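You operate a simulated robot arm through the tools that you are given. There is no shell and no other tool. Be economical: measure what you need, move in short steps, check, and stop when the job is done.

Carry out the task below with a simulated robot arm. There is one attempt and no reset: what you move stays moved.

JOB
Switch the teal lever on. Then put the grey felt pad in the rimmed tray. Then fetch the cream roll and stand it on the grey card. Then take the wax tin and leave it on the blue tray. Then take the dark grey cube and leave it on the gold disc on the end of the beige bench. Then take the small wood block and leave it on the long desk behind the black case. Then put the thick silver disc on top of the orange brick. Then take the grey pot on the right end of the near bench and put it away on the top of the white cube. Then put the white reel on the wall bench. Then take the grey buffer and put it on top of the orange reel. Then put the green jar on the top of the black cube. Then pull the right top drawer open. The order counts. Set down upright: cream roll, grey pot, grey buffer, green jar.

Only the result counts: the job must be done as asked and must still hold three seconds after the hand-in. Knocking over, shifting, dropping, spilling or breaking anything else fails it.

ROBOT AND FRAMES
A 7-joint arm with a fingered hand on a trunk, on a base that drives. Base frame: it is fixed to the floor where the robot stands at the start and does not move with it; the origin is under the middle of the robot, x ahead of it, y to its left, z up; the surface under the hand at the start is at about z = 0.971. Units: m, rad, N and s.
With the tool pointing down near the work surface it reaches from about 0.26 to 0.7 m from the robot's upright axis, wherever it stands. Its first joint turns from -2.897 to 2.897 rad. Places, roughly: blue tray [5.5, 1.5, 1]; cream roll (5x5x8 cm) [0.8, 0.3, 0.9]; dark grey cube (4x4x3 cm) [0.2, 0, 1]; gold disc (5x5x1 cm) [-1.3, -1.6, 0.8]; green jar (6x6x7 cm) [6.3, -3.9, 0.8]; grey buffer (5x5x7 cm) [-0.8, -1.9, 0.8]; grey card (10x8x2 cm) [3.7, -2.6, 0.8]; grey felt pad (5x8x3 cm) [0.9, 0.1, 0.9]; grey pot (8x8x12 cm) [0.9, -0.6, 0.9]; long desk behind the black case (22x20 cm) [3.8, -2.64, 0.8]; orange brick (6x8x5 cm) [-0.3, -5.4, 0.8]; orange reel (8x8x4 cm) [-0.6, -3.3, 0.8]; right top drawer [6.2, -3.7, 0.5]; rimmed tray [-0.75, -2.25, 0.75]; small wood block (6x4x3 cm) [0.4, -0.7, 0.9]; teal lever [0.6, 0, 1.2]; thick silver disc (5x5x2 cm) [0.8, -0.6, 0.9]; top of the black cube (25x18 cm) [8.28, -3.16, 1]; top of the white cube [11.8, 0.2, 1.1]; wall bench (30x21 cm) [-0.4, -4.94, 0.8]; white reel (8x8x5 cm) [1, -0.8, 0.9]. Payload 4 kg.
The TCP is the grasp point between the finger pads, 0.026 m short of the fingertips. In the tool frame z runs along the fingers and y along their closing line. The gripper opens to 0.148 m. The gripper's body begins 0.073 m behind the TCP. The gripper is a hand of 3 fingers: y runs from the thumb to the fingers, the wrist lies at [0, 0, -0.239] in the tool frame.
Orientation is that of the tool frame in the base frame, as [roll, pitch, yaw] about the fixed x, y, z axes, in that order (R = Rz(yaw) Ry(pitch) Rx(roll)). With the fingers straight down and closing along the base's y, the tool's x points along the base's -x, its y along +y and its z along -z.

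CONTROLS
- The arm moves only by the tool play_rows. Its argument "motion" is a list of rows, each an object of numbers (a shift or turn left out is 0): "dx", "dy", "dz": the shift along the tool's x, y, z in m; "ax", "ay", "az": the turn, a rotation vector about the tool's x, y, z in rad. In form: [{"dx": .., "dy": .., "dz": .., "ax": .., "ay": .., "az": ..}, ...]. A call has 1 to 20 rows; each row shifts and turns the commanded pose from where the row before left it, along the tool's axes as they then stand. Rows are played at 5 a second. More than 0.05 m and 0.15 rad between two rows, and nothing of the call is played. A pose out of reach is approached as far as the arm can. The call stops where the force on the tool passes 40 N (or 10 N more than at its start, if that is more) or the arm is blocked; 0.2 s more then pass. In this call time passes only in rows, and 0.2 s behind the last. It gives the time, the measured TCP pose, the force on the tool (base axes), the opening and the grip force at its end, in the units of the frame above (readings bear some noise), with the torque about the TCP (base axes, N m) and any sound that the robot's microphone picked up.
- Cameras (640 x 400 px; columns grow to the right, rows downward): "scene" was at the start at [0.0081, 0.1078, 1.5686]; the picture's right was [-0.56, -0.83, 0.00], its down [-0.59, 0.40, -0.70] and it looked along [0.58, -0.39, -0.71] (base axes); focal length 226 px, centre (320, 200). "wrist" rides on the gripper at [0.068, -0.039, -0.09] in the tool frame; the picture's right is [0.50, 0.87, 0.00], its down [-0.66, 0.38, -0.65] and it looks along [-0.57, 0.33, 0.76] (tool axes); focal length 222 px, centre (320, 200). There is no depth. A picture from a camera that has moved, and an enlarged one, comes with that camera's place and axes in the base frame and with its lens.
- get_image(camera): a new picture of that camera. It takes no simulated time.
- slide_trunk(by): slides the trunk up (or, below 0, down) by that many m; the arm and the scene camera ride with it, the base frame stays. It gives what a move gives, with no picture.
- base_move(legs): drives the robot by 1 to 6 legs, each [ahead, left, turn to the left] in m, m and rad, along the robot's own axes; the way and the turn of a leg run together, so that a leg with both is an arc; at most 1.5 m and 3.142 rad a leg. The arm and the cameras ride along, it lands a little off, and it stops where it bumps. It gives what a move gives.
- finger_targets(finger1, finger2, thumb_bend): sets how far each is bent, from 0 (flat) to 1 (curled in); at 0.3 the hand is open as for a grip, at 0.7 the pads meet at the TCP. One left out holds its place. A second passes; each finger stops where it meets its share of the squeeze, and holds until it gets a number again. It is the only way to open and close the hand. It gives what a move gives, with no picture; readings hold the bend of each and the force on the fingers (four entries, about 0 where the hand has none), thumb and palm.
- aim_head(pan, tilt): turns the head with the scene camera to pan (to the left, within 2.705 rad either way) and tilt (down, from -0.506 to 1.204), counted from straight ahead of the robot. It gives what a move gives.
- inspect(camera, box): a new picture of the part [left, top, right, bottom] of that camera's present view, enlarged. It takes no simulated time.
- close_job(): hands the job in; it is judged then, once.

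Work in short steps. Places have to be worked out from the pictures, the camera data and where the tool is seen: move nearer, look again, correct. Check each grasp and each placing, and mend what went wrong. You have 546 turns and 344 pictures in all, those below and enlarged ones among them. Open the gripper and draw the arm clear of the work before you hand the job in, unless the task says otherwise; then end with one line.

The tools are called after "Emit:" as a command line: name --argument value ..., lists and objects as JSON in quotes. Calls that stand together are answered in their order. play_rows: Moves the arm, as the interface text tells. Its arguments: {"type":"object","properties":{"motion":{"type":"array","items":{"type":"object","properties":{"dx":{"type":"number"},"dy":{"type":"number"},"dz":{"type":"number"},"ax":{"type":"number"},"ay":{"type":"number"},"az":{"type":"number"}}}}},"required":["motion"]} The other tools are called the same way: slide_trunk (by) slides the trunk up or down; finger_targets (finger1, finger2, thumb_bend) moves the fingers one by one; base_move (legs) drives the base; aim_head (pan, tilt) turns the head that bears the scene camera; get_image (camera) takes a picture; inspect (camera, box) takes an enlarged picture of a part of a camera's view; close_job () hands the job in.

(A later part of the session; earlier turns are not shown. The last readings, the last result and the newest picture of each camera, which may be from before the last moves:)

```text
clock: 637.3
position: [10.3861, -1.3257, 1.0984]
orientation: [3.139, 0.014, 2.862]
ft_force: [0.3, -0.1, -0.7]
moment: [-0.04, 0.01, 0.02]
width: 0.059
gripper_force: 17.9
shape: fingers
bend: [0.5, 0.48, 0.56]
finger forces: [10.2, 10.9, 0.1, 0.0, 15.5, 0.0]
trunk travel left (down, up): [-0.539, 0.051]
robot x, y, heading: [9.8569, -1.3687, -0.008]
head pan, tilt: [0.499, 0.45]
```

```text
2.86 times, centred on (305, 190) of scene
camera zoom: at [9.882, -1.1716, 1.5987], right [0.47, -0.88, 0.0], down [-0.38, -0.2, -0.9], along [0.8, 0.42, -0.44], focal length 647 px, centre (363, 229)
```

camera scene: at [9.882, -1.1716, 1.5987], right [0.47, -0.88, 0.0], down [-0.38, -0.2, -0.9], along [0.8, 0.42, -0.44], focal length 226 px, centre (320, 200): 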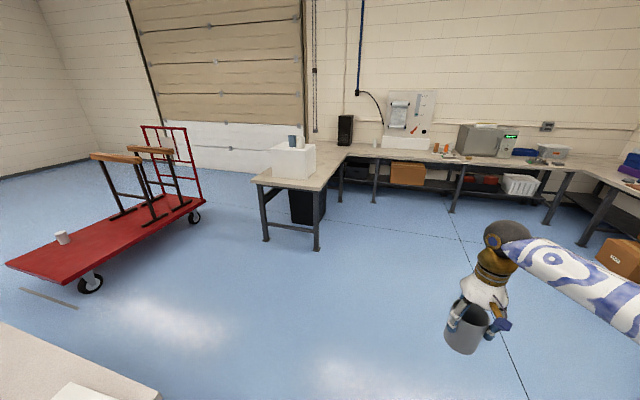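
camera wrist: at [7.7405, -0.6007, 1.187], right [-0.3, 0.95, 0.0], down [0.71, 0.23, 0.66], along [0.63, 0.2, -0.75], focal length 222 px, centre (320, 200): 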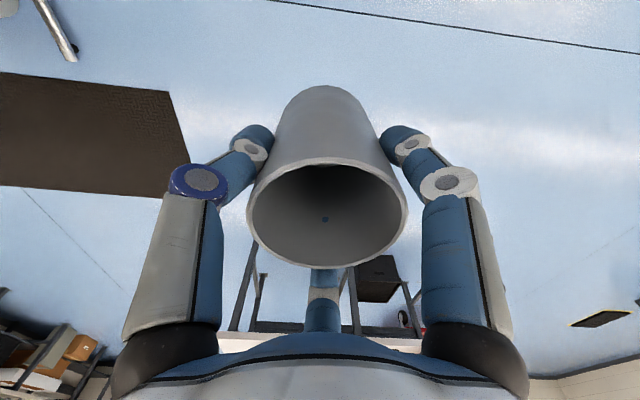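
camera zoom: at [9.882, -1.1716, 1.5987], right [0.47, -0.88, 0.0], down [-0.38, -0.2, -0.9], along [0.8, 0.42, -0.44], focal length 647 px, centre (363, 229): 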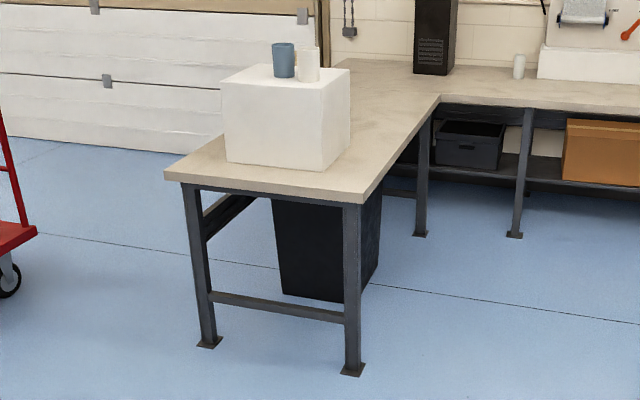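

White cube top z≈1.06, front face x≈11.67, with two cups behind; free strip in front. I drive in front of it and raise the trunk for reach.

Emit:
base_move --legs '[[0.72, 0, 0], [0, 1.45, 0], [0.2, 0, 0]]'

Emit:
slide_trunk --by 0.05

Emit:
aim_head --pan 0.0 --tilt 0.55

Emit:
get_image --camera "scene"

Emit:
get_image --camera "wrist"

```text
clock: 649.0
position: [11.339, 0.0594, 1.0983]
orientation: [3.137, 0.014, 2.833]
ft_force: [0.0, 0.4, -1.0]
moment: [-0.01, 0.03, 0.0]
width: 0.0591
gripper_force: 18.5
shape: fingers
bend: [0.5, 0.48, 0.56]
finger forces: [10.0, 10.8, 0.0, 0.0, 15.5, 0.1]
trunk travel left (down, up): [-0.539, 0.051]
robot x, y, heading: [10.8133, 0.0338, -0.044]
head pan, tilt: [0.499, 0.45]
```

```text
clock: 650.0
position: [11.3391, 0.0603, 1.1471]
orientation: [3.138, 0.015, 2.833]
ft_force: [0.3, 0.4, -1.1]
moment: [0.03, 0.03, -0.02]
width: 0.0592
gripper_force: 18.5
shape: fingers
bend: [0.5, 0.48, 0.56]
finger forces: [10.1, 10.9, 0.0, 0.1, 15.6, 0.0]
trunk travel left (down, up): [-0.589, 0.001]
robot x, y, heading: [10.815, 0.0361, -0.04]
head pan, tilt: [0.499, 0.45]
```

```text
clock: 650.9
position: [11.3389, 0.0598, 1.1485]
orientation: [3.137, 0.014, 2.834]
ft_force: [0.2, 0.3, -0.4]
moment: [-0.03, -0.01, 0.01]
width: 0.0589
gripper_force: 18.0
shape: fingers
bend: [0.5, 0.48, 0.56]
finger forces: [10.1, 10.9, 0.0, 0.0, 15.5, 0.0]
trunk travel left (down, up): [-0.589, 0.001]
robot x, y, heading: [10.814, 0.0324, -0.037]
head pan, tilt: [0.0, 0.55]
```

```text
108 pictures are left
camera scene: at [10.8494, 0.1845, 1.6397], right [-0.04, -1.0, 0.0], down [-0.52, 0.02, -0.85], along [0.85, -0.03, -0.52], focal length 226 px, centre (320, 200)
```

scene: 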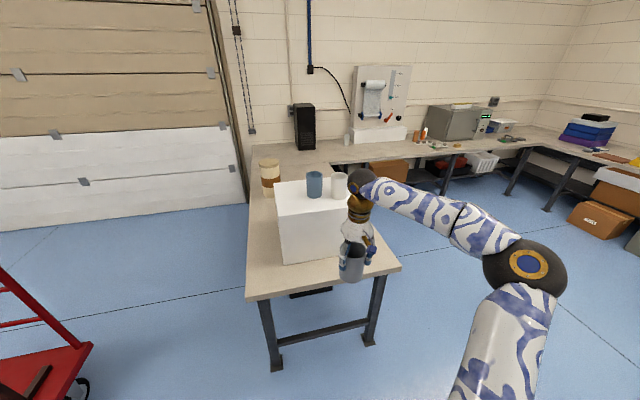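

```text
107 pictures are left
camera wrist: at [11.2619, 0.0416, 1.237], right [-0.21, 0.98, 0.0], down [0.73, 0.16, 0.66], along [0.65, 0.14, -0.75], focal length 222 px, centre (320, 200)
```

wrist: 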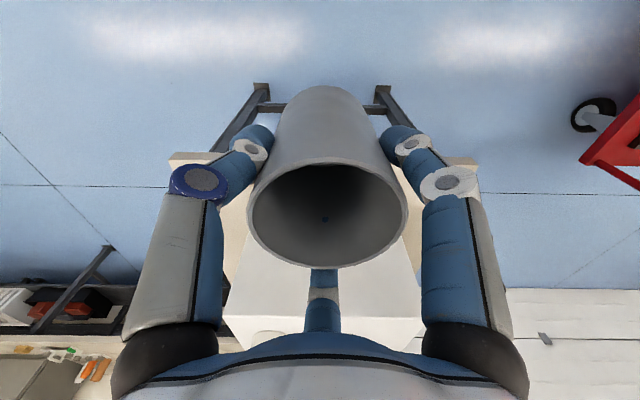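

Emit:
inspect --camera "scene" --box '[240, 150, 410, 300]'

```text
2.67 times, centred on (325, 225) of scene
camera zoom: at [10.8494, 0.1845, 1.6397], right [-0.04, -1.0, 0.0], down [-0.52, 0.02, -0.85], along [0.85, -0.03, -0.52], focal length 604 px, centre (307, 133)
```

zoom: 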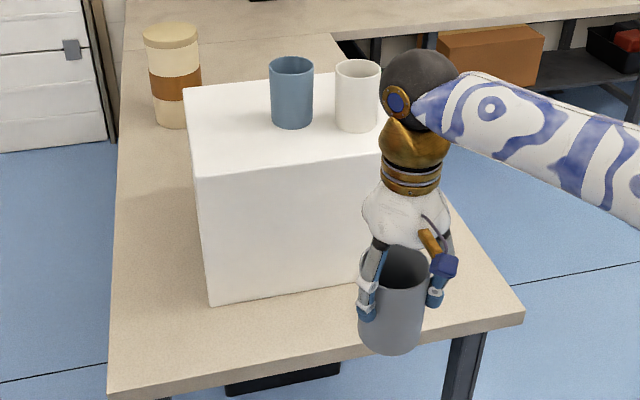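

Cube top ≈ z 1.09, spanning x 11.64–11.92; the cups occupy the middle, so I aim for the free left-front corner (11.72, 0.30). I raise the pot and drive closer.

Emit:
play_rows --motion '[{"dz": -0.04}, {"dz": -0.035}]'

Emit:
base_move --legs '[[0.0, 0.26, 0.03], [0.22, 0, 0]]'

Emit:
get_image --camera "scene"

Emit:
get_image --camera "wrist"

```text
clock: 651.5
position: [11.3366, 0.0609, 1.2239]
orientation: [3.137, 0.013, 2.83]
ft_force: [-0.1, 0.3, -1.0]
moment: [-0.03, 0.01, 0.04]
width: 0.0591
gripper_force: 18.1
shape: fingers
bend: [0.5, 0.48, 0.56]
finger forces: [10.2, 11.0, 0.1, 0.0, 15.6, 0.0]
trunk travel left (down, up): [-0.589, 0.001]
robot x, y, heading: [10.8159, 0.0311, -0.042]
head pan, tilt: [0.0, 0.55]
```

```text
clock: 654.7
position: [11.5631, 0.3423, 1.2227]
orientation: [3.138, 0.012, 2.863]
ft_force: [0.2, -0.2, -0.3]
moment: [0.0, 0.02, -0.01]
width: 0.0591
gripper_force: 18.1
shape: fingers
bend: [0.5, 0.48, 0.56]
finger forces: [10.2, 10.8, 0.1, 0.0, 15.6, 0.0]
trunk travel left (down, up): [-0.589, 0.001]
robot x, y, heading: [11.0397, 0.2984, -0.008]
head pan, tilt: [0.0, 0.55]
```

```text
105 pictures are left
camera scene: at [11.0728, 0.4523, 1.6397], right [-0.01, -1.0, 0.0], down [-0.52, 0.01, -0.85], along [0.85, -0.01, -0.52], focal length 226 px, centre (320, 200)
```

scene: 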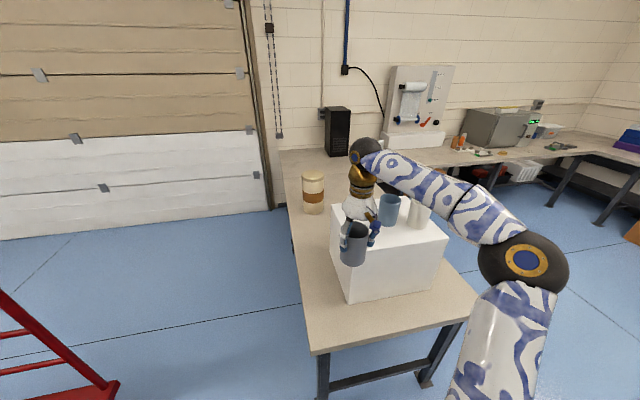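

```text
104 pictures are left
camera wrist: at [11.4871, 0.3226, 1.3123], right [-0.24, 0.97, 0.0], down [0.72, 0.18, 0.66], along [0.64, 0.16, -0.75], focal length 222 px, centre (320, 200)
```

wrist: 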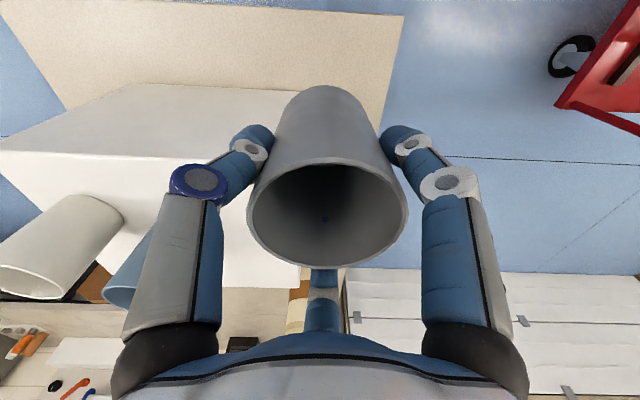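

I move the pot to (11.725, 0.285) above the cube's free corner.

Emit:
play_rows --motion '[{"dx": -0.043, "dy": -0.0026}, {"dx": -0.043, "dy": -0.0026}, {"dx": -0.043, "dy": -0.0026}, {"dx": -0.0425, "dy": -0.0024}]'

Emit:
get_image --camera "wrist"

Emit:
inspect --camera "scene" --box '[290, 120, 470, 320]'

```text
clock: 655.7
position: [11.6934, 0.2888, 1.2065]
orientation: [3.139, 0.015, 2.864]
ft_force: [0.3, 1.2, -1.0]
moment: [-0.05, 0.02, 0.06]
width: 0.0587
gripper_force: 18.4
shape: fingers
bend: [0.5, 0.48, 0.56]
finger forces: [10.2, 10.8, 0.0, 0.1, 15.4, 0.1]
out of reach, approached as far as the arm can: row 3, 4
trunk travel left (down, up): [-0.589, 0.001]
robot x, y, heading: [11.0422, 0.3017, -0.011]
head pan, tilt: [0.0, 0.55]
```

```text
103 pictures are left
camera wrist: at [11.6156, 0.268, 1.2957], right [-0.24, 0.97, 0.0], down [0.72, 0.18, 0.67], along [0.65, 0.16, -0.75], focal length 222 px, centre (320, 200)
```

wrist: 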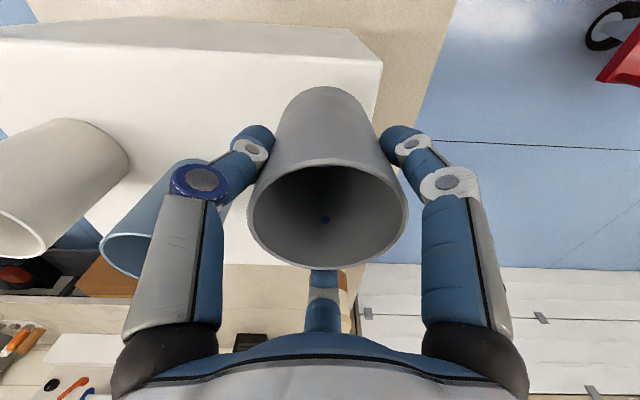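

```text
2.00 times, centred on (380, 220) of scene
camera zoom: at [11.0719, 0.4525, 1.6397], right [-0.01, -1.0, 0.0], down [-0.52, 0.0, -0.85], along [0.85, -0.01, -0.52], focal length 453 px, centre (200, 160)
```

zoom: 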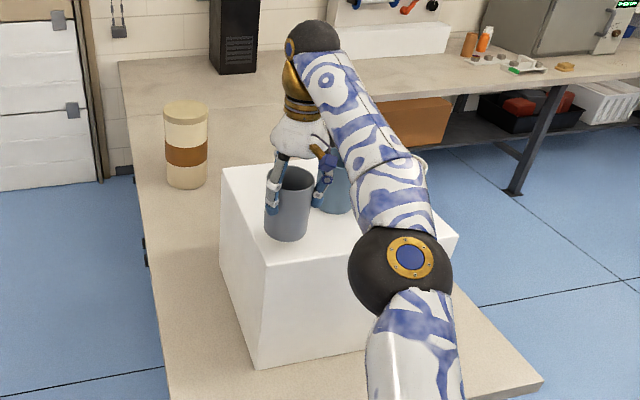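

Pot is near the cube's corner with small margins; I move the base 3 cm ahead and the hand 2 cm to −y.

Emit:
base_move --legs '[[0.03, -0.02, 0]]'

Emit:
get_image --camera "wrist"

```text
clock: 656.5
position: [11.7232, 0.2674, 1.2068]
orientation: [3.136, 0.015, 2.863]
ft_force: [0.5, 0.1, -1.4]
moment: [-0.02, 0.02, 0.02]
width: 0.0586
gripper_force: 18.3
shape: fingers
bend: [0.5, 0.48, 0.56]
finger forces: [10.1, 10.7, 0.0, 0.0, 15.4, 0.0]
trunk travel left (down, up): [-0.589, 0.001]
robot x, y, heading: [11.0694, 0.2804, -0.013]
head pan, tilt: [0.0, 0.55]
```

```text
101 pictures are left
camera wrist: at [11.6463, 0.2469, 1.2954], right [-0.24, 0.97, 0.0], down [0.72, 0.18, 0.67], along [0.65, 0.16, -0.75], focal length 222 px, centre (320, 200)
```

wrist: 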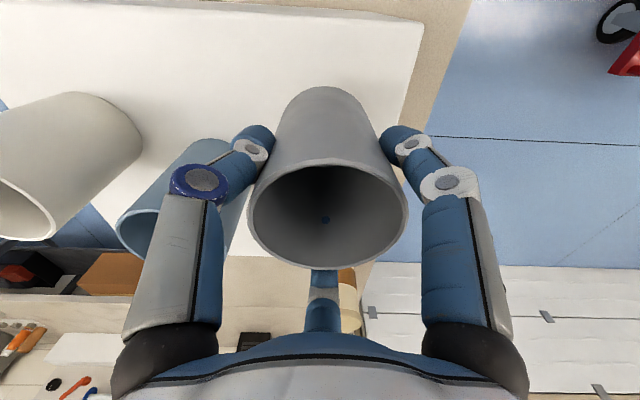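

Good margins now. Lower to contact.

Emit:
play_rows --motion '[{"dz": 0.01}, {"dz": 0.005}]'

Emit:
play_rows --motion '[{"dz": 0.004}]'

Emit:
play_rows --motion '[{"dz": 0.004}]'

```text
clock: 657.1
position: [11.7221, 0.2668, 1.1896]
orientation: [3.138, 0.015, 2.862]
ft_force: [-0.8, -0.2, -0.6]
moment: [-0.01, -0.02, 0.02]
width: 0.059
gripper_force: 17.5
shape: fingers
bend: [0.5, 0.48, 0.56]
finger forces: [10.2, 10.8, 0.0, 0.0, 15.3, 0.0]
trunk travel left (down, up): [-0.589, 0.001]
robot x, y, heading: [11.0656, 0.2811, -0.01]
head pan, tilt: [0.0, 0.55]
```

```text
clock: 657.5
position: [11.7228, 0.2683, 1.1882]
orientation: [3.137, 0.015, 2.864]
ft_force: [0.3, -0.1, -1.5]
moment: [-0.03, -0.02, 0.02]
width: 0.0585
gripper_force: 18.1
shape: fingers
bend: [0.5, 0.48, 0.56]
finger forces: [10.3, 10.8, 0.0, 0.0, 15.4, 0.0]
trunk travel left (down, up): [-0.589, 0.001]
robot x, y, heading: [11.0708, 0.2739, -0.008]
head pan, tilt: [0.0, 0.55]
```

```text
clock: 657.9
position: [11.724, 0.2667, 1.1845]
orientation: [3.137, 0.016, 2.862]
ft_force: [-0.4, -0.3, -0.7]
moment: [-0.01, 0.01, -0.01]
width: 0.0588
gripper_force: 18.4
shape: fingers
bend: [0.5, 0.48, 0.56]
finger forces: [10.2, 10.8, 0.0, 0.0, 15.4, 0.0]
trunk travel left (down, up): [-0.589, 0.001]
robot x, y, heading: [11.0689, 0.2836, -0.009]
head pan, tilt: [0.0, 0.55]
```

Emit:
play_rows --motion '[{"dz": 0.005}]'

Emit:
play_rows --motion '[{"dz": 0.005}]'

Emit:
inspect --camera "scene" --box '[320, 170, 440, 270]'

```text
clock: 658.3
position: [11.723, 0.2658, 1.1782]
orientation: [3.137, 0.015, 2.862]
ft_force: [-0.8, -0.7, -0.9]
moment: [0.0, 0.0, 0.0]
width: 0.0586
gripper_force: 18.1
shape: fingers
bend: [0.5, 0.48, 0.56]
finger forces: [10.3, 10.8, 0.0, 0.0, 15.4, 0.0]
trunk travel left (down, up): [-0.589, 0.001]
robot x, y, heading: [11.0657, 0.2757, -0.007]
head pan, tilt: [0.0, 0.55]
```

```text
clock: 658.7
position: [11.7219, 0.2679, 1.175]
orientation: [3.136, 0.017, 2.863]
ft_force: [0.6, -0.5, 6.2]
moment: [0.02, 0.02, 0.02]
width: 0.0586
gripper_force: 18.5
shape: fingers
bend: [0.5, 0.48, 0.56]
finger forces: [9.8, 10.7, 0.0, 0.1, 15.8, 0.0]
trunk travel left (down, up): [-0.589, 0.001]
robot x, y, heading: [11.0695, 0.2757, -0.008]
head pan, tilt: [0.0, 0.55]
```

```text
4.00 times, centred on (380, 220) of scene
camera zoom: at [11.1012, 0.4321, 1.6399], right [-0.01, -1.0, 0.0], down [-0.52, 0.01, -0.85], along [0.85, -0.01, -0.52], focal length 906 px, centre (80, 120)
```

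zoom: 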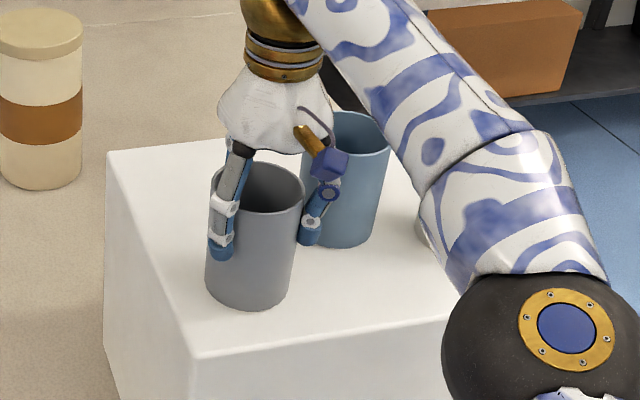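

Pot stands on the cube (contact 6 N). I open just a little (the blue cup is near the thumb) and rise.

Emit:
finger_targets --finger1 0.44 --finger2 0.42 --thumb_bend 0.5

Emit:
get_image --camera "wrist"

```text
clock: 659.7
position: [11.7225, 0.2683, 1.1745]
orientation: [3.135, 0.015, 2.864]
ft_force: [-0.4, 0.1, -0.4]
moment: [0.0, -0.01, 0.0]
width: 0.0715
gripper_force: 0.0
shape: fingers
bend: [0.44, 0.42, 0.5]
finger forces: [0.1, 0.1, 0.1, 0.1, 0.0, 0.0]
trunk travel left (down, up): [-0.589, 0.001]
robot x, y, heading: [11.0696, 0.2806, -0.009]
head pan, tilt: [0.0, 0.55]
```

```text
99 pictures are left
camera wrist: at [11.6458, 0.2472, 1.2625], right [-0.24, 0.97, 0.0], down [0.72, 0.18, 0.67], along [0.65, 0.16, -0.75], focal length 222 px, centre (320, 200)
```

wrist: 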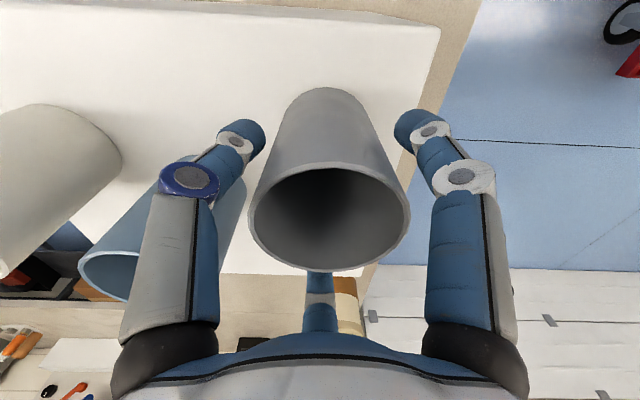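

Fingers are free. I rise in small steps, watching for reach-limit drift.

Emit:
play_rows --motion '[{"dz": -0.02}, {"dz": -0.015}]'

Emit:
play_rows --motion '[{"dz": -0.015}]'

```text
clock: 660.3
position: [11.7225, 0.2683, 1.2098]
orientation: [3.136, 0.017, 2.862]
ft_force: [0.2, 0.0, 0.0]
moment: [-0.01, -0.02, 0.0]
width: 0.0717
gripper_force: 0.0
shape: fingers
bend: [0.44, 0.42, 0.5]
finger forces: [0.1, 0.0, 0.0, 0.0, 0.0, 0.1]
trunk travel left (down, up): [-0.589, 0.001]
robot x, y, heading: [11.071, 0.28, -0.007]
head pan, tilt: [0.0, 0.55]
```

```text
clock: 660.7
position: [11.7159, 0.2665, 1.2208]
orientation: [3.137, 0.016, 2.861]
ft_force: [-0.1, 0.8, 1.1]
moment: [0.0, -0.01, -0.04]
width: 0.0716
gripper_force: 0.1
shape: fingers
bend: [0.44, 0.42, 0.5]
finger forces: [0.0, 0.0, 0.1, 0.1, 0.0, 0.1]
out of reach, approached as far as the arm can: row 1
trunk travel left (down, up): [-0.589, 0.001]
robot x, y, heading: [11.0691, 0.2766, -0.015]
head pan, tilt: [0.0, 0.55]
```

Drifting back slightly. I open fingers 1 and 2 wide for margin, nudge the base 1.5 cm ahead, and keep rising.

Emit:
finger_targets --finger1 0.33 --finger2 0.25

Emit:
base_move --legs '[[0.012, 0, 0]]'

Emit:
play_rows --motion '[{"dz": -0.012}]'

Emit:
play_rows --motion '[{"dz": -0.012}]'

Emit:
get_image --camera "wrist"

```text
clock: 661.7
position: [11.7167, 0.266, 1.2206]
orientation: [3.135, 0.017, 2.863]
ft_force: [-0.3, -0.3, 0.5]
moment: [-0.01, -0.02, 0.02]
width: 0.0908
gripper_force: 0.0
shape: fingers
bend: [0.33, 0.25, 0.5]
finger forces: [0.0, 0.0, 0.1, 0.0, 0.0, 0.0]
trunk travel left (down, up): [-0.589, 0.001]
robot x, y, heading: [11.0705, 0.2787, -0.011]
head pan, tilt: [0.0, 0.55]
```

```text
clock: 662.5
position: [11.7287, 0.2666, 1.2211]
orientation: [3.136, 0.016, 2.861]
ft_force: [-0.2, 0.5, -0.5]
moment: [-0.02, 0.02, 0.02]
width: 0.0908
gripper_force: 0.0
shape: fingers
bend: [0.33, 0.25, 0.5]
finger forces: [0.1, 0.0, 0.0, 0.0, 0.0, 0.1]
trunk travel left (down, up): [-0.589, 0.001]
robot x, y, heading: [11.0814, 0.2783, -0.01]
head pan, tilt: [0.0, 0.55]
```

```text
clock: 662.9
position: [11.7251, 0.2668, 1.231]
orientation: [3.135, 0.018, 2.862]
ft_force: [-0.1, 0.3, -0.1]
moment: [-0.02, 0.0, 0.0]
width: 0.0909
gripper_force: 0.0
shape: fingers
bend: [0.33, 0.25, 0.5]
finger forces: [0.0, 0.0, 0.0, 0.1, 0.0, 0.0]
out of reach, approached as far as the arm can: row 1
trunk travel left (down, up): [-0.589, 0.001]
robot x, y, heading: [11.0798, 0.2814, -0.016]
head pan, tilt: [0.0, 0.55]
```

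```text
clock: 663.3
position: [11.7189, 0.2673, 1.2414]
orientation: [3.136, 0.02, 2.863]
ft_force: [-0.8, -0.3, 1.1]
moment: [-0.01, 0.01, 0.03]
width: 0.0907
gripper_force: 0.0
shape: fingers
bend: [0.33, 0.25, 0.5]
finger forces: [0.0, 0.0, 0.0, 0.1, 0.0, 0.1]
out of reach, approached as far as the arm can: row 1
trunk travel left (down, up): [-0.589, 0.001]
robot x, y, heading: [11.0788, 0.279, -0.009]
head pan, tilt: [0.0, 0.55]
```

```text
98 pictures are left
camera wrist: at [11.6411, 0.2458, 1.3293], right [-0.24, 0.97, 0.0], down [0.72, 0.18, 0.67], along [0.65, 0.16, -0.74], focal length 222 px, centre (320, 200)
```

wrist: 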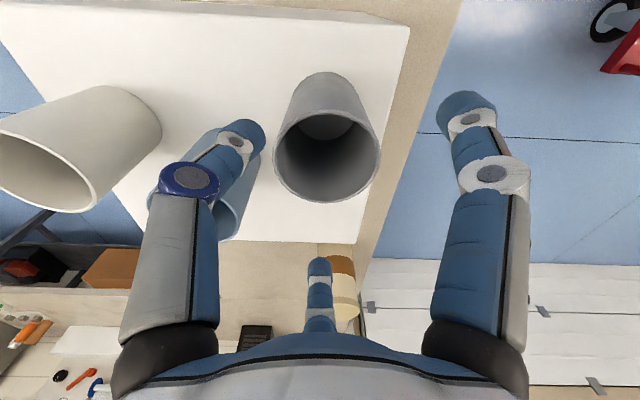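

Fingertips are now above the rim. I rise a bit more, then back the base away.

Emit:
play_rows --motion '[{"dz": -0.02}, {"dz": -0.02, "dx": 0.01}, {"dx": 0.03, "dz": -0.02}]'

Emit:
base_move --legs '[[-0.45, 0, 0]]'

Emit:
get_image --camera "scene"

```text
clock: 664.1
position: [11.6713, 0.2768, 1.296]
orientation: [3.136, 0.017, 2.863]
ft_force: [0.5, -0.4, -0.1]
moment: [0.01, -0.01, 0.03]
width: 0.0911
gripper_force: 0.0
shape: fingers
bend: [0.33, 0.25, 0.5]
finger forces: [0.0, 0.0, 0.0, 0.0, 0.1, 0.0]
out of reach, approached as far as the arm can: row 1
trunk travel left (down, up): [-0.589, 0.001]
robot x, y, heading: [11.0792, 0.2777, -0.012]
head pan, tilt: [0.0, 0.55]
```

```text
clock: 666.8
position: [11.2197, 0.2823, 1.2948]
orientation: [3.136, 0.018, 2.866]
ft_force: [-1.0, 0.0, -0.8]
moment: [0.02, -0.01, 0.0]
width: 0.0909
gripper_force: 0.0
shape: fingers
bend: [0.33, 0.25, 0.5]
finger forces: [0.1, 0.0, 0.0, 0.1, 0.1, 0.1]
trunk travel left (down, up): [-0.589, 0.001]
robot x, y, heading: [10.6315, 0.287, -0.008]
head pan, tilt: [0.0, 0.55]
```

```text
97 pictures are left
camera scene: at [10.6617, 0.4358, 1.6397], right [-0.01, -1.0, 0.0], down [-0.52, 0.0, -0.85], along [0.85, -0.01, -0.52], focal length 226 px, centre (320, 200)
```

scene: 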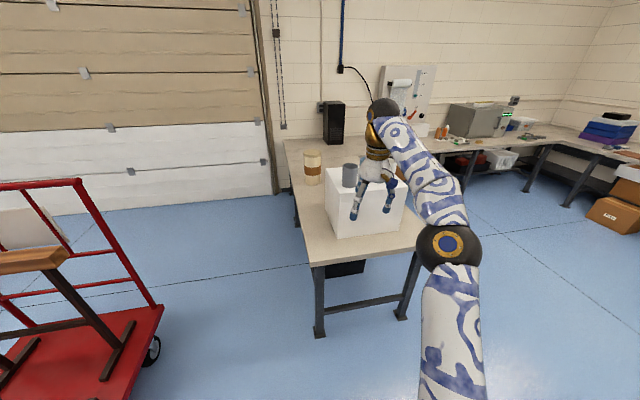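

Pot stands on the white cube. Next the white reel: drive the same S-path back.

Emit:
base_move --legs '[[0, -1.4, 0], [0, -0.25, 0], [-0.75, 0, 0], [-0.85, 0.03, 0], [-0.68, 0.52, 0], [-1.0, 0.12, 0]]'

Emit:
slide_trunk --by -0.05

```text
clock: 692.0
position: [7.9133, -0.6998, 1.2959]
orientation: [3.136, 0.016, 2.858]
ft_force: [-0.4, -0.9, -1.2]
moment: [0.01, -0.05, 0.03]
width: 0.091
gripper_force: 0.0
shape: fingers
bend: [0.33, 0.25, 0.5]
finger forces: [0.0, 0.1, 0.0, 0.0, 0.1, 0.0]
trunk travel left (down, up): [-0.589, 0.001]
robot x, y, heading: [7.3257, -0.6939, -0.011]
head pan, tilt: [0.0, 0.55]
```

```text
clock: 693.0
position: [7.9133, -0.7, 1.2462]
orientation: [3.137, 0.017, 2.859]
ft_force: [0.1, 0.2, 0.2]
moment: [0.04, 0.0, 0.0]
width: 0.091
gripper_force: 0.0
shape: fingers
bend: [0.33, 0.25, 0.5]
finger forces: [0.0, 0.0, 0.0, 0.1, 0.0, 0.0]
trunk travel left (down, up): [-0.539, 0.051]
robot x, y, heading: [7.3259, -0.6991, -0.01]
head pan, tilt: [0.0, 0.55]
```

Emit:
base_move --legs '[[-1.45, -0.1, 0], [-0.5, -0.1, 0], [-0.95, -0.5, 0], [-1.4, -0.03, 0], [-1.4, -0.1, 0], [-0.6, -0.05, 0]]'

Emit:
base_move --legs '[[0, 0, 1.58]]'

Emit:
get_image --camera "wrist"

```text
clock: 723.9
position: [1.6445, -1.5597, 1.2457]
orientation: [3.136, 0.016, 2.905]
ft_force: [1.1, -0.4, 0.4]
moment: [-0.02, 0.05, 0.0]
width: 0.0907
gripper_force: 0.1
shape: fingers
bend: [0.33, 0.25, 0.5]
finger forces: [0.0, 0.0, 0.0, 0.0, 0.1, 0.0]
trunk travel left (down, up): [-0.539, 0.051]
robot x, y, heading: [1.0512, -1.5799, 0.025]
head pan, tilt: [0.0, 0.55]
```

```text
clock: 728.1
position: [1.0244, -0.993, 1.2453]
orientation: [3.135, 0.018, -1.796]
ft_force: [-0.3, 0.0, 0.6]
moment: [0.0, 0.0, -0.02]
width: 0.0908
gripper_force: 0.0
shape: fingers
bend: [0.33, 0.25, 0.5]
finger forces: [0.0, 0.0, 0.0, 0.1, 0.0, 0.1]
trunk travel left (down, up): [-0.539, 0.051]
robot x, y, heading: [1.0566, -1.584, 1.622]
head pan, tilt: [0.0, 0.55]
```

```text
96 pictures are left
camera wrist: at [1.048, -1.0699, 1.3338], right [-0.96, -0.29, 0.0], down [-0.22, 0.71, 0.67], along [-0.19, 0.64, -0.75], focal length 222 px, centre (320, 200)
```

wrist: 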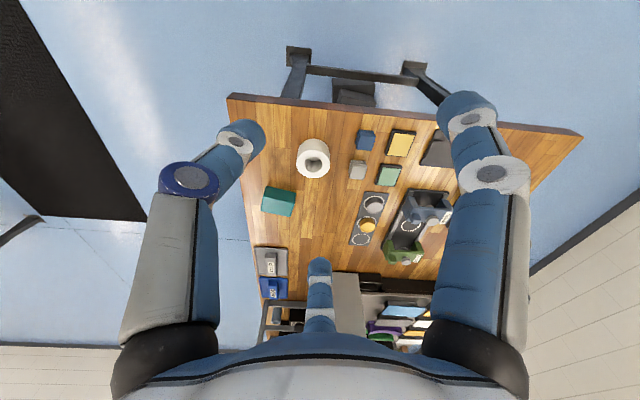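

Reel ≈ (0.993, −0.832). I move closer, open to suit, and descend above it.

Emit:
base_move --legs '[[0.15, 0, -0.04]]'

Emit:
finger_targets --finger1 0.38 --finger2 0.38 --thumb_bend 0.38

Emit:
play_rows --motion '[{"dz": 0.05}, {"dz": 0.05}, {"dz": 0.05}, {"dz": 0.05}, {"dz": 0.03}]'

Emit:
get_image --camera "wrist"

```text
clock: 729.5
position: [1.0445, -0.8399, 1.2448]
orientation: [3.136, 0.016, -1.837]
ft_force: [0.3, 0.0, -0.3]
moment: [0.01, -0.04, -0.02]
width: 0.0908
gripper_force: 0.0
shape: fingers
bend: [0.33, 0.25, 0.5]
finger forces: [0.0, 0.1, 0.0, 0.0, 0.0, 0.0]
trunk travel left (down, up): [-0.539, 0.051]
robot x, y, heading: [1.0519, -1.4332, 1.577]
head pan, tilt: [0.0, 0.55]
```

```text
clock: 730.5
position: [1.0448, -0.8401, 1.2452]
orientation: [3.136, 0.018, -1.836]
ft_force: [-0.5, 0.2, 0.3]
moment: [0.01, -0.01, 0.01]
width: 0.1019
gripper_force: 0.1
shape: fingers
bend: [0.38, 0.38, 0.38]
finger forces: [0.1, 0.0, 0.0, 0.1, 0.0, 0.0]
trunk travel left (down, up): [-0.539, 0.051]
robot x, y, heading: [1.053, -1.4281, 1.576]
head pan, tilt: [0.0, 0.55]
```

```text
clock: 731.7
position: [1.0436, -0.8357, 1.0163]
orientation: [3.136, 0.018, -1.835]
ft_force: [0.5, 0.3, 0.8]
moment: [-0.03, -0.02, 0.01]
width: 0.102
gripper_force: 0.1
shape: fingers
bend: [0.38, 0.38, 0.38]
finger forces: [0.0, 0.0, 0.1, 0.0, 0.1, 0.0]
trunk travel left (down, up): [-0.539, 0.051]
robot x, y, heading: [1.0523, -1.4287, 1.579]
head pan, tilt: [0.0, 0.55]
```

```text
95 pictures are left
camera wrist: at [1.0634, -0.9142, 1.1045], right [-0.97, -0.26, 0.0], down [-0.19, 0.72, 0.67], along [-0.17, 0.65, -0.75], focal length 222 px, centre (320, 200)
```

wrist: 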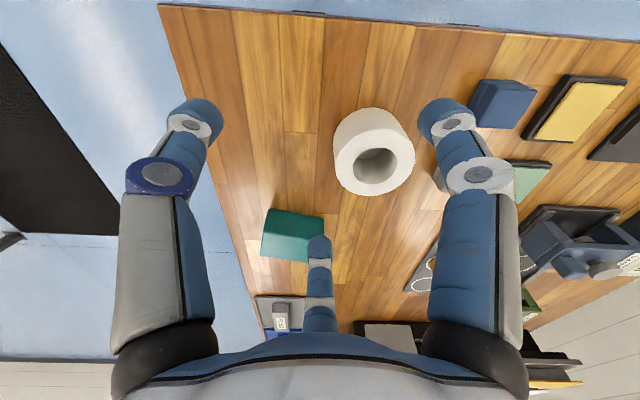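

Blue cube is near finger 1's landing spot; I rotate the hand 17°, narrow it a bit, align and lower.

Emit:
finger_targets --finger1 0.44 --finger2 0.44 --thumb_bend 0.44

Emit:
play_rows --motion '[{"dy": 0.028}, {"dy": 0.0283}, {"az": -0.15}, {"az": -0.15}, {"dz": 0.04}]'

Emit:
get_image --camera "wrist"

```text
clock: 732.7
position: [1.043, -0.8351, 1.0172]
orientation: [3.137, 0.016, -1.837]
ft_force: [-0.4, -0.9, 0.0]
moment: [0.03, 0.06, 0.01]
width: 0.0823
gripper_force: 0.0
shape: fingers
bend: [0.44, 0.44, 0.44]
finger forces: [0.1, 0.0, 0.1, 0.0, 0.1, 0.1]
trunk travel left (down, up): [-0.539, 0.051]
robot x, y, heading: [1.052, -1.432, 1.573]
head pan, tilt: [0.0, 0.55]
```

```text
clock: 733.9
position: [0.9915, -0.8207, 0.9765]
orientation: [3.141, 0.017, -1.534]
ft_force: [0.9, 0.4, 0.2]
moment: [-0.02, -0.01, -0.01]
width: 0.0824
gripper_force: 0.0
shape: fingers
bend: [0.44, 0.44, 0.44]
finger forces: [0.0, 0.0, 0.0, 0.0, 0.0, 0.1]
trunk travel left (down, up): [-0.539, 0.051]
robot x, y, heading: [1.0502, -1.4319, 1.579]
head pan, tilt: [0.0, 0.55]
```

```text
94 pictures are left
camera wrist: at [1.033, -0.8901, 1.0651], right [-0.85, -0.53, -0.01], down [-0.4, 0.63, 0.67], along [-0.35, 0.57, -0.75], focal length 222 px, centre (320, 200)
```

wrist: 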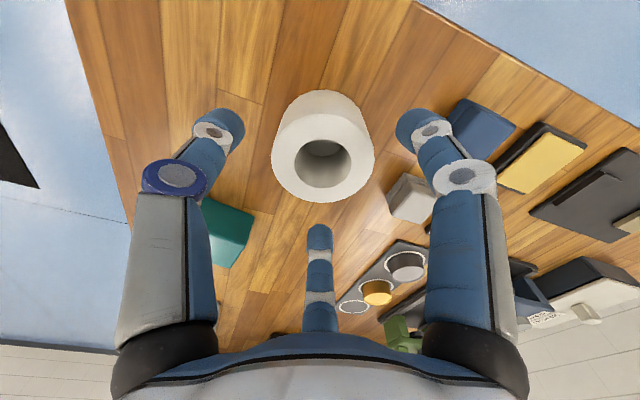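

Centred, fingers clear of neighbours. Lower 4 cm and close.

Emit:
play_rows --motion '[{"dz": 0.025}, {"dz": 0.016}]'

Emit:
finger_targets --finger1 0.7 --finger2 0.7 --thumb_bend 0.7

Emit:
play_rows --motion '[{"dz": -0.02}, {"dz": -0.04}, {"dz": -0.05}, {"dz": -0.05}]'

Emit:
get_image --camera "wrist"

```text
clock: 734.5
position: [0.9909, -0.8199, 0.9351]
orientation: [-3.141, 0.018, -1.538]
ft_force: [0.5, -0.5, 0.0]
moment: [0.04, 0.0, -0.04]
width: 0.0825
gripper_force: 0.1
shape: fingers
bend: [0.44, 0.44, 0.44]
finger forces: [0.1, 0.0, 0.1, 0.1, 0.1, 0.1]
trunk travel left (down, up): [-0.539, 0.051]
robot x, y, heading: [1.05, -1.4262, 1.573]
head pan, tilt: [0.0, 0.55]
```

```text
clock: 735.5
position: [0.9923, -0.8191, 0.9345]
orientation: [-3.141, 0.017, -1.536]
ft_force: [0.9, -0.4, 0.1]
moment: [-0.01, -0.01, 0.01]
width: 0.0522
gripper_force: 17.0
shape: fingers
bend: [0.5, 0.5, 0.6]
finger forces: [9.0, 9.1, 0.1, 0.1, 15.7, 0.0]
trunk travel left (down, up): [-0.539, 0.051]
robot x, y, heading: [1.0514, -1.4294, 1.578]
head pan, tilt: [0.0, 0.55]
```

```text
clock: 736.5
position: [0.9908, -0.825, 1.0953]
orientation: [3.14, 0.018, -1.536]
ft_force: [0.4, 0.7, -0.6]
moment: [0.01, -0.02, 0.03]
width: 0.0519
gripper_force: 16.8
shape: fingers
bend: [0.5, 0.5, 0.6]
finger forces: [8.8, 9.0, 0.1, 0.0, 15.3, 0.0]
trunk travel left (down, up): [-0.539, 0.051]
robot x, y, heading: [1.0505, -1.4256, 1.579]
head pan, tilt: [0.0, 0.55]
```

```text
93 pictures are left
camera wrist: at [1.0319, -0.894, 1.1851], right [-0.85, -0.53, -0.01], down [-0.4, 0.63, 0.67], along [-0.35, 0.57, -0.75], focal length 222 px, centre (320, 200)
```

wrist: 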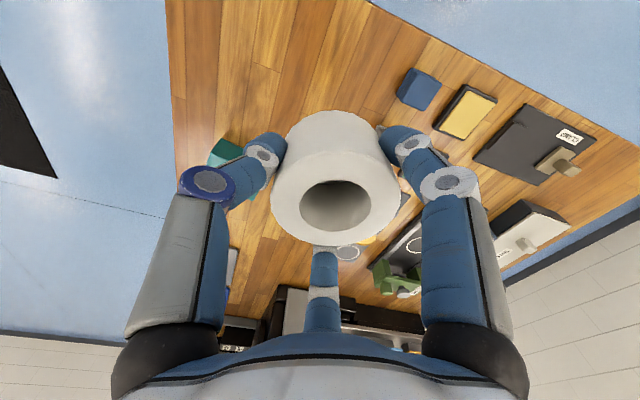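

Reel held. I drive along the aisle to the wall bench's free area near (−0.4, −4.94).

Emit:
base_move --legs '[[-1.4, 0, 0], [-1.4, 0, 0], [-0.45, 0, 0], [0, 0, 1.76], [0.6, 0, 0]]'

Emit:
aim_head --pan 0.1 --tilt 0.7

Emit:
get_image --camera "scene"

```text
clock: 759.6
position: [-0.1426, -4.9551, 1.0954]
orientation: [-3.14, 0.018, 0.229]
ft_force: [-0.6, 0.5, -0.1]
moment: [0.02, 0.0, -0.02]
width: 0.0516
gripper_force: 16.2
shape: fingers
bend: [0.5, 0.5, 0.6]
finger forces: [8.0, 9.0, 0.0, 0.0, 15.1, 0.0]
trunk travel left (down, up): [-0.539, 0.051]
robot x, y, heading: [0.4396, -4.7792, -2.945]
head pan, tilt: [0.0, 0.55]
```

```text
clock: 760.3
position: [-0.1432, -4.9532, 1.0954]
orientation: [3.141, 0.019, 0.23]
ft_force: [-0.5, -0.1, -0.8]
moment: [0.01, 0.0, 0.0]
width: 0.0515
gripper_force: 15.9
shape: fingers
bend: [0.5, 0.5, 0.6]
finger forces: [8.0, 9.0, 0.0, 0.0, 15.1, 0.0]
trunk travel left (down, up): [-0.539, 0.051]
robot x, y, heading: [0.4368, -4.776, -2.944]
head pan, tilt: [0.099, 0.7]
```

```text
92 pictures are left
camera scene: at [0.448, -4.9371, 1.5766], right [-0.29, 0.96, 0.0], down [0.62, 0.19, -0.77], along [-0.73, -0.22, -0.64], focal length 226 px, centre (320, 200)
```

scene: 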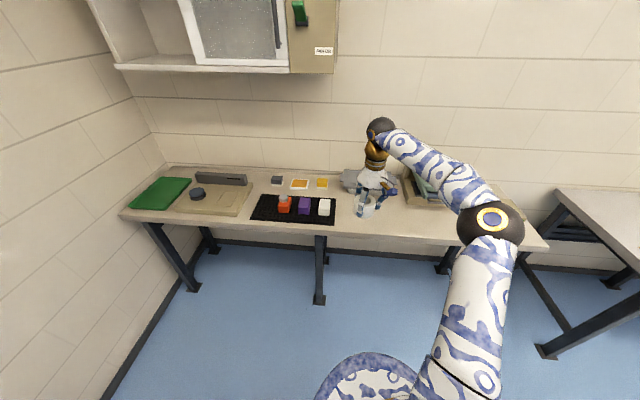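

Free area is right there. I go closer, move over (−0.39, −4.93), descend.

Emit:
base_move --legs '[[0.13, 0, 0]]'

Emit:
play_rows --motion '[{"dz": 0.05}, {"dx": -0.0351, "dy": -0.0254}, {"dx": -0.0351, "dy": -0.0254}, {"dx": -0.0351, "dy": -0.0254}, {"dz": 0.05}, {"dz": 0.05}]'

Emit:
get_image --camera "wrist"

Emit:
inspect --camera "scene" --box '[240, 140, 440, 260]'

```text
clock: 761.5
position: [-0.2724, -4.9794, 1.0958]
orientation: [-3.141, 0.018, 0.227]
ft_force: [0.1, -0.2, -0.8]
moment: [0.07, 0.02, 0.01]
width: 0.0516
gripper_force: 16.1
shape: fingers
bend: [0.5, 0.5, 0.6]
finger forces: [8.0, 8.9, 0.0, 0.0, 15.1, 0.0]
trunk travel left (down, up): [-0.539, 0.051]
robot x, y, heading: [0.3092, -4.8037, -2.944]
head pan, tilt: [0.099, 0.7]
```

```text
clock: 763.0
position: [-0.3733, -4.9388, 0.9487]
orientation: [-3.141, 0.018, 0.228]
ft_force: [1.1, 0.0, -0.5]
moment: [0.02, 0.01, 0.02]
width: 0.0472
gripper_force: 15.4
shape: fingers
bend: [0.5, 0.49, 0.61]
finger forces: [7.3, 9.7, 0.0, 0.0, 13.2, 0.0]
out of reach, approached as far as the arm can: row 4
trunk travel left (down, up): [-0.539, 0.051]
robot x, y, heading: [0.3098, -4.8007, -2.942]
head pan, tilt: [0.099, 0.7]
```

```text
91 pictures are left
camera wrist: at [-0.3141, -4.8871, 1.0368], right [0.68, -0.73, -0.01], down [-0.54, -0.52, 0.67], along [-0.49, -0.45, -0.75], focal length 222 px, centre (320, 200)
```

wrist: 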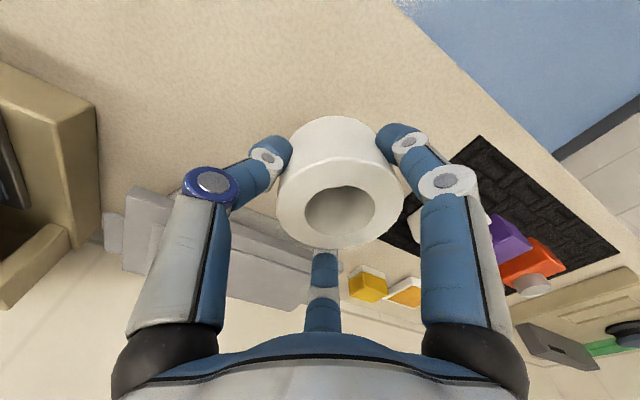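

```text
3.20 times, centred on (340, 200) of scene
camera zoom: at [0.3185, -4.9631, 1.5766], right [-0.29, 0.96, 0.0], down [0.62, 0.19, -0.76], along [-0.73, -0.23, -0.64], focal length 725 px, centre (256, 200)
```

zoom: 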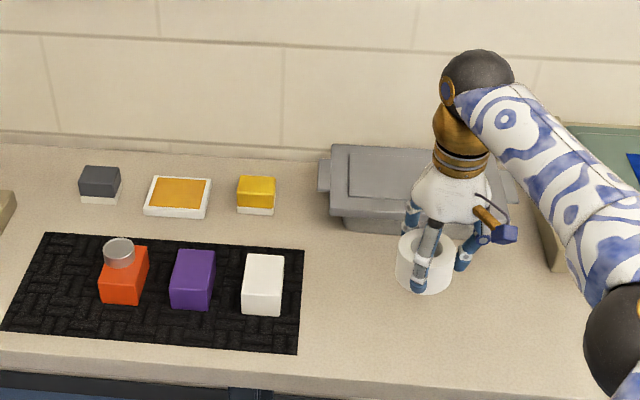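

Placed well over the free area. Descend to contact.

Emit:
play_rows --motion '[{"dz": 0.05}, {"dz": 0.04}]'

Emit:
play_rows --motion '[{"dz": 0.008}, {"dz": 0.006}]'

Emit:
play_rows --motion '[{"dz": 0.006}]'

```text
clock: 763.5
position: [-0.3766, -4.9416, 0.8579]
orientation: [-3.14, 0.018, 0.229]
ft_force: [0.8, 0.6, -0.6]
moment: [0.03, -0.03, 0.0]
width: 0.0474
gripper_force: 14.8
shape: fingers
bend: [0.5, 0.49, 0.61]
finger forces: [7.6, 9.7, 0.0, 0.1, 13.2, 0.0]
trunk travel left (down, up): [-0.539, 0.051]
robot x, y, heading: [0.3079, -4.8039, -2.942]
head pan, tilt: [0.099, 0.7]
```

```text
clock: 764.1
position: [-0.3749, -4.9396, 0.8459]
orientation: [3.14, 0.024, 0.229]
ft_force: [-2.0, 1.2, 16.5]
moment: [-0.17, 0.0, 0.01]
width: 0.0466
gripper_force: 17.3
shape: fingers
bend: [0.51, 0.48, 0.62]
finger forces: [9.0, 10.5, 0.0, 0.0, 15.0, 0.1]
trunk travel left (down, up): [-0.539, 0.051]
robot x, y, heading: [0.3095, -4.8016, -2.941]
head pan, tilt: [0.099, 0.7]
```

```text
clock: 764.5
position: [-0.3741, -4.9381, 0.8401]
orientation: [-3.141, 0.021, 0.226]
ft_force: [-4.2, 4.7, 23.0]
moment: [0.06, 0.28, 0.02]
width: 0.0443
gripper_force: 17.6
shape: fingers
bend: [0.51, 0.48, 0.64]
finger forces: [7.2, 11.8, 0.0, 0.0, 16.9, 0.1]
trunk travel left (down, up): [-0.539, 0.051]
robot x, y, heading: [0.3127, -4.8035, -2.944]
head pan, tilt: [0.099, 0.7]
```

Contact made. Ease up slightly, release, rise and check.

Emit:
play_rows --motion '[{"dz": -0.003}]'

Emit:
finger_targets --finger1 0.45 --finger2 0.43 --thumb_bend 0.53

Emit:
finger_targets --finger1 0.38 --finger2 0.38 --thumb_bend 0.4

Emit:
play_rows --motion '[{"dz": -0.03}, {"dz": -0.05}, {"dz": -0.05}, {"dz": -0.04}]'

Emit:
inspect --camera "scene" --box '[240, 140, 440, 260]'

```text
clock: 765.0
position: [-0.3738, -4.9394, 0.8404]
orientation: [3.141, 0.017, 0.232]
ft_force: [-1.9, 3.2, 10.9]
moment: [0.09, 0.17, -0.04]
width: 0.0443
gripper_force: 17.0
shape: fingers
bend: [0.51, 0.48, 0.64]
finger forces: [7.5, 11.6, 0.0, 0.0, 14.5, 0.0]
trunk travel left (down, up): [-0.539, 0.051]
robot x, y, heading: [0.3109, -4.8016, -2.938]
head pan, tilt: [0.099, 0.7]
```

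```text
clock: 766.0
position: [-0.3748, -4.9395, 0.8395]
orientation: [3.14, 0.015, 0.227]
ft_force: [0.1, 0.1, -1.1]
moment: [0.0, 0.01, 0.04]
width: 0.0654
gripper_force: 0.1
shape: fingers
bend: [0.45, 0.43, 0.53]
finger forces: [0.1, 0.0, 0.1, 0.0, 0.0, 0.0]
trunk travel left (down, up): [-0.539, 0.051]
robot x, y, heading: [0.3107, -4.8062, -2.942]
head pan, tilt: [0.099, 0.7]
```

```text
clock: 767.0
position: [-0.3752, -4.9409, 0.8411]
orientation: [3.141, 0.017, 0.229]
ft_force: [0.0, 0.0, 0.4]
moment: [-0.03, 0.0, 0.03]
width: 0.0978
gripper_force: 0.1
shape: fingers
bend: [0.38, 0.38, 0.4]
finger forces: [0.0, 0.1, 0.0, 0.0, 0.0, 0.1]
trunk travel left (down, up): [-0.539, 0.051]
robot x, y, heading: [0.3087, -4.8038, -2.941]
head pan, tilt: [0.099, 0.7]
```

```text
clock: 768.0
position: [-0.3727, -4.9404, 1.0112]
orientation: [-3.142, 0.016, 0.228]
ft_force: [-0.4, -0.1, 0.1]
moment: [-0.01, 0.0, 0.02]
width: 0.0977
gripper_force: 0.1
shape: fingers
bend: [0.38, 0.38, 0.4]
finger forces: [0.0, 0.1, 0.0, 0.0, 0.0, 0.0]
trunk travel left (down, up): [-0.539, 0.051]
robot x, y, heading: [0.3078, -4.8072, -2.938]
head pan, tilt: [0.099, 0.7]
```

```text
3.20 times, centred on (340, 200) of scene
camera zoom: at [0.3189, -4.9633, 1.5765], right [-0.29, 0.96, 0.0], down [0.62, 0.19, -0.76], along [-0.73, -0.22, -0.64], focal length 725 px, centre (256, 200)
```

zoom: 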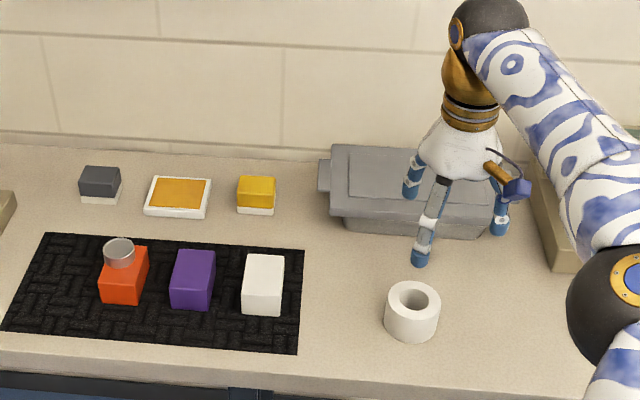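

Reel placed. Next the grey buffer: I retract the hand and strafe along the bench to y≈−1.85.

Emit:
play_rows --motion '[{"dz": -0.05}, {"dz": -0.05}, {"dx": 0.04, "dy": 0.02}, {"dx": 0.04, "dy": 0.02}, {"dx": 0.04, "dy": 0.02}]'

Emit:
base_move --legs '[[-0.4, 0, 0], [0, -1.45, 0], [0, -1.45, 0], [0.25, 0, 0]]'

Emit:
aim_head --pan 0.1 --tilt 0.75

Emit:
get_image --camera "scene"

Emit:
get_image --camera "wrist"

```text
clock: 769.1
position: [-0.2352, -4.9493, 1.0834]
orientation: [-3.141, 0.018, 0.228]
ft_force: [0.9, 0.0, -0.2]
moment: [0.01, 0.0, 0.0]
width: 0.098
gripper_force: 0.0
shape: fingers
bend: [0.38, 0.38, 0.4]
finger forces: [0.0, 0.1, 0.1, 0.1, 0.1, 0.1]
out of reach, approached as far as the arm can: row 1, 2
trunk travel left (down, up): [-0.539, 0.051]
robot x, y, heading: [0.3096, -4.808, -2.944]
head pan, tilt: [0.099, 0.7]
```

```text
clock: 786.6
position: [-0.7175, -2.1283, 1.0831]
orientation: [-3.141, 0.018, 0.257]
ft_force: [0.6, -0.5, 0.9]
moment: [0.0, -0.02, 0.0]
width: 0.0982
gripper_force: 0.0
shape: fingers
bend: [0.38, 0.38, 0.4]
finger forces: [0.1, 0.1, 0.0, 0.1, 0.0, 0.1]
trunk travel left (down, up): [-0.539, 0.051]
robot x, y, heading: [-0.1743, -1.969, -2.917]
head pan, tilt: [0.099, 0.7]
```

```text
clock: 787.2
position: [-0.7181, -2.1275, 1.0838]
orientation: [-3.141, 0.019, 0.259]
ft_force: [-0.3, 0.4, -0.4]
moment: [0.01, -0.01, 0.0]
width: 0.0981
gripper_force: 0.1
shape: fingers
bend: [0.38, 0.38, 0.4]
finger forces: [0.1, 0.0, 0.0, 0.0, 0.0, 0.0]
trunk travel left (down, up): [-0.539, 0.051]
robot x, y, heading: [-0.1772, -1.9658, -2.914]
head pan, tilt: [0.099, 0.75]
```

```text
88 pictures are left
camera scene: at [-0.161, -2.126, 1.5723], right [-0.32, 0.95, 0.0], down [0.65, 0.22, -0.73], along [-0.69, -0.23, -0.68], focal length 226 px, centre (320, 200)
```

scene: 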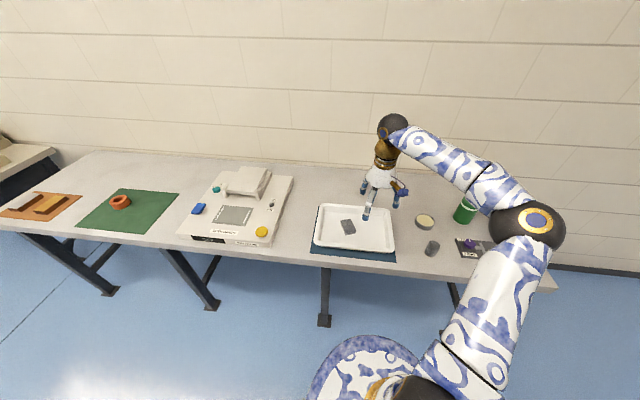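

```text
87 pictures are left
camera wrist: at [-0.6614, -2.0741, 1.1724], right [0.7, -0.71, -0.01], down [-0.53, -0.53, 0.67], along [-0.48, -0.46, -0.75], focal length 222 px, centre (320, 200)
```

wrist: 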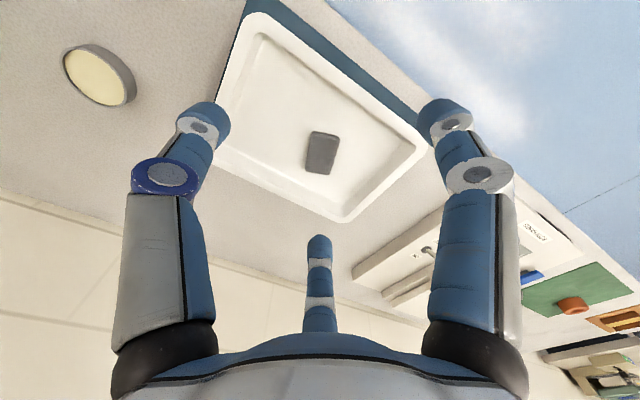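

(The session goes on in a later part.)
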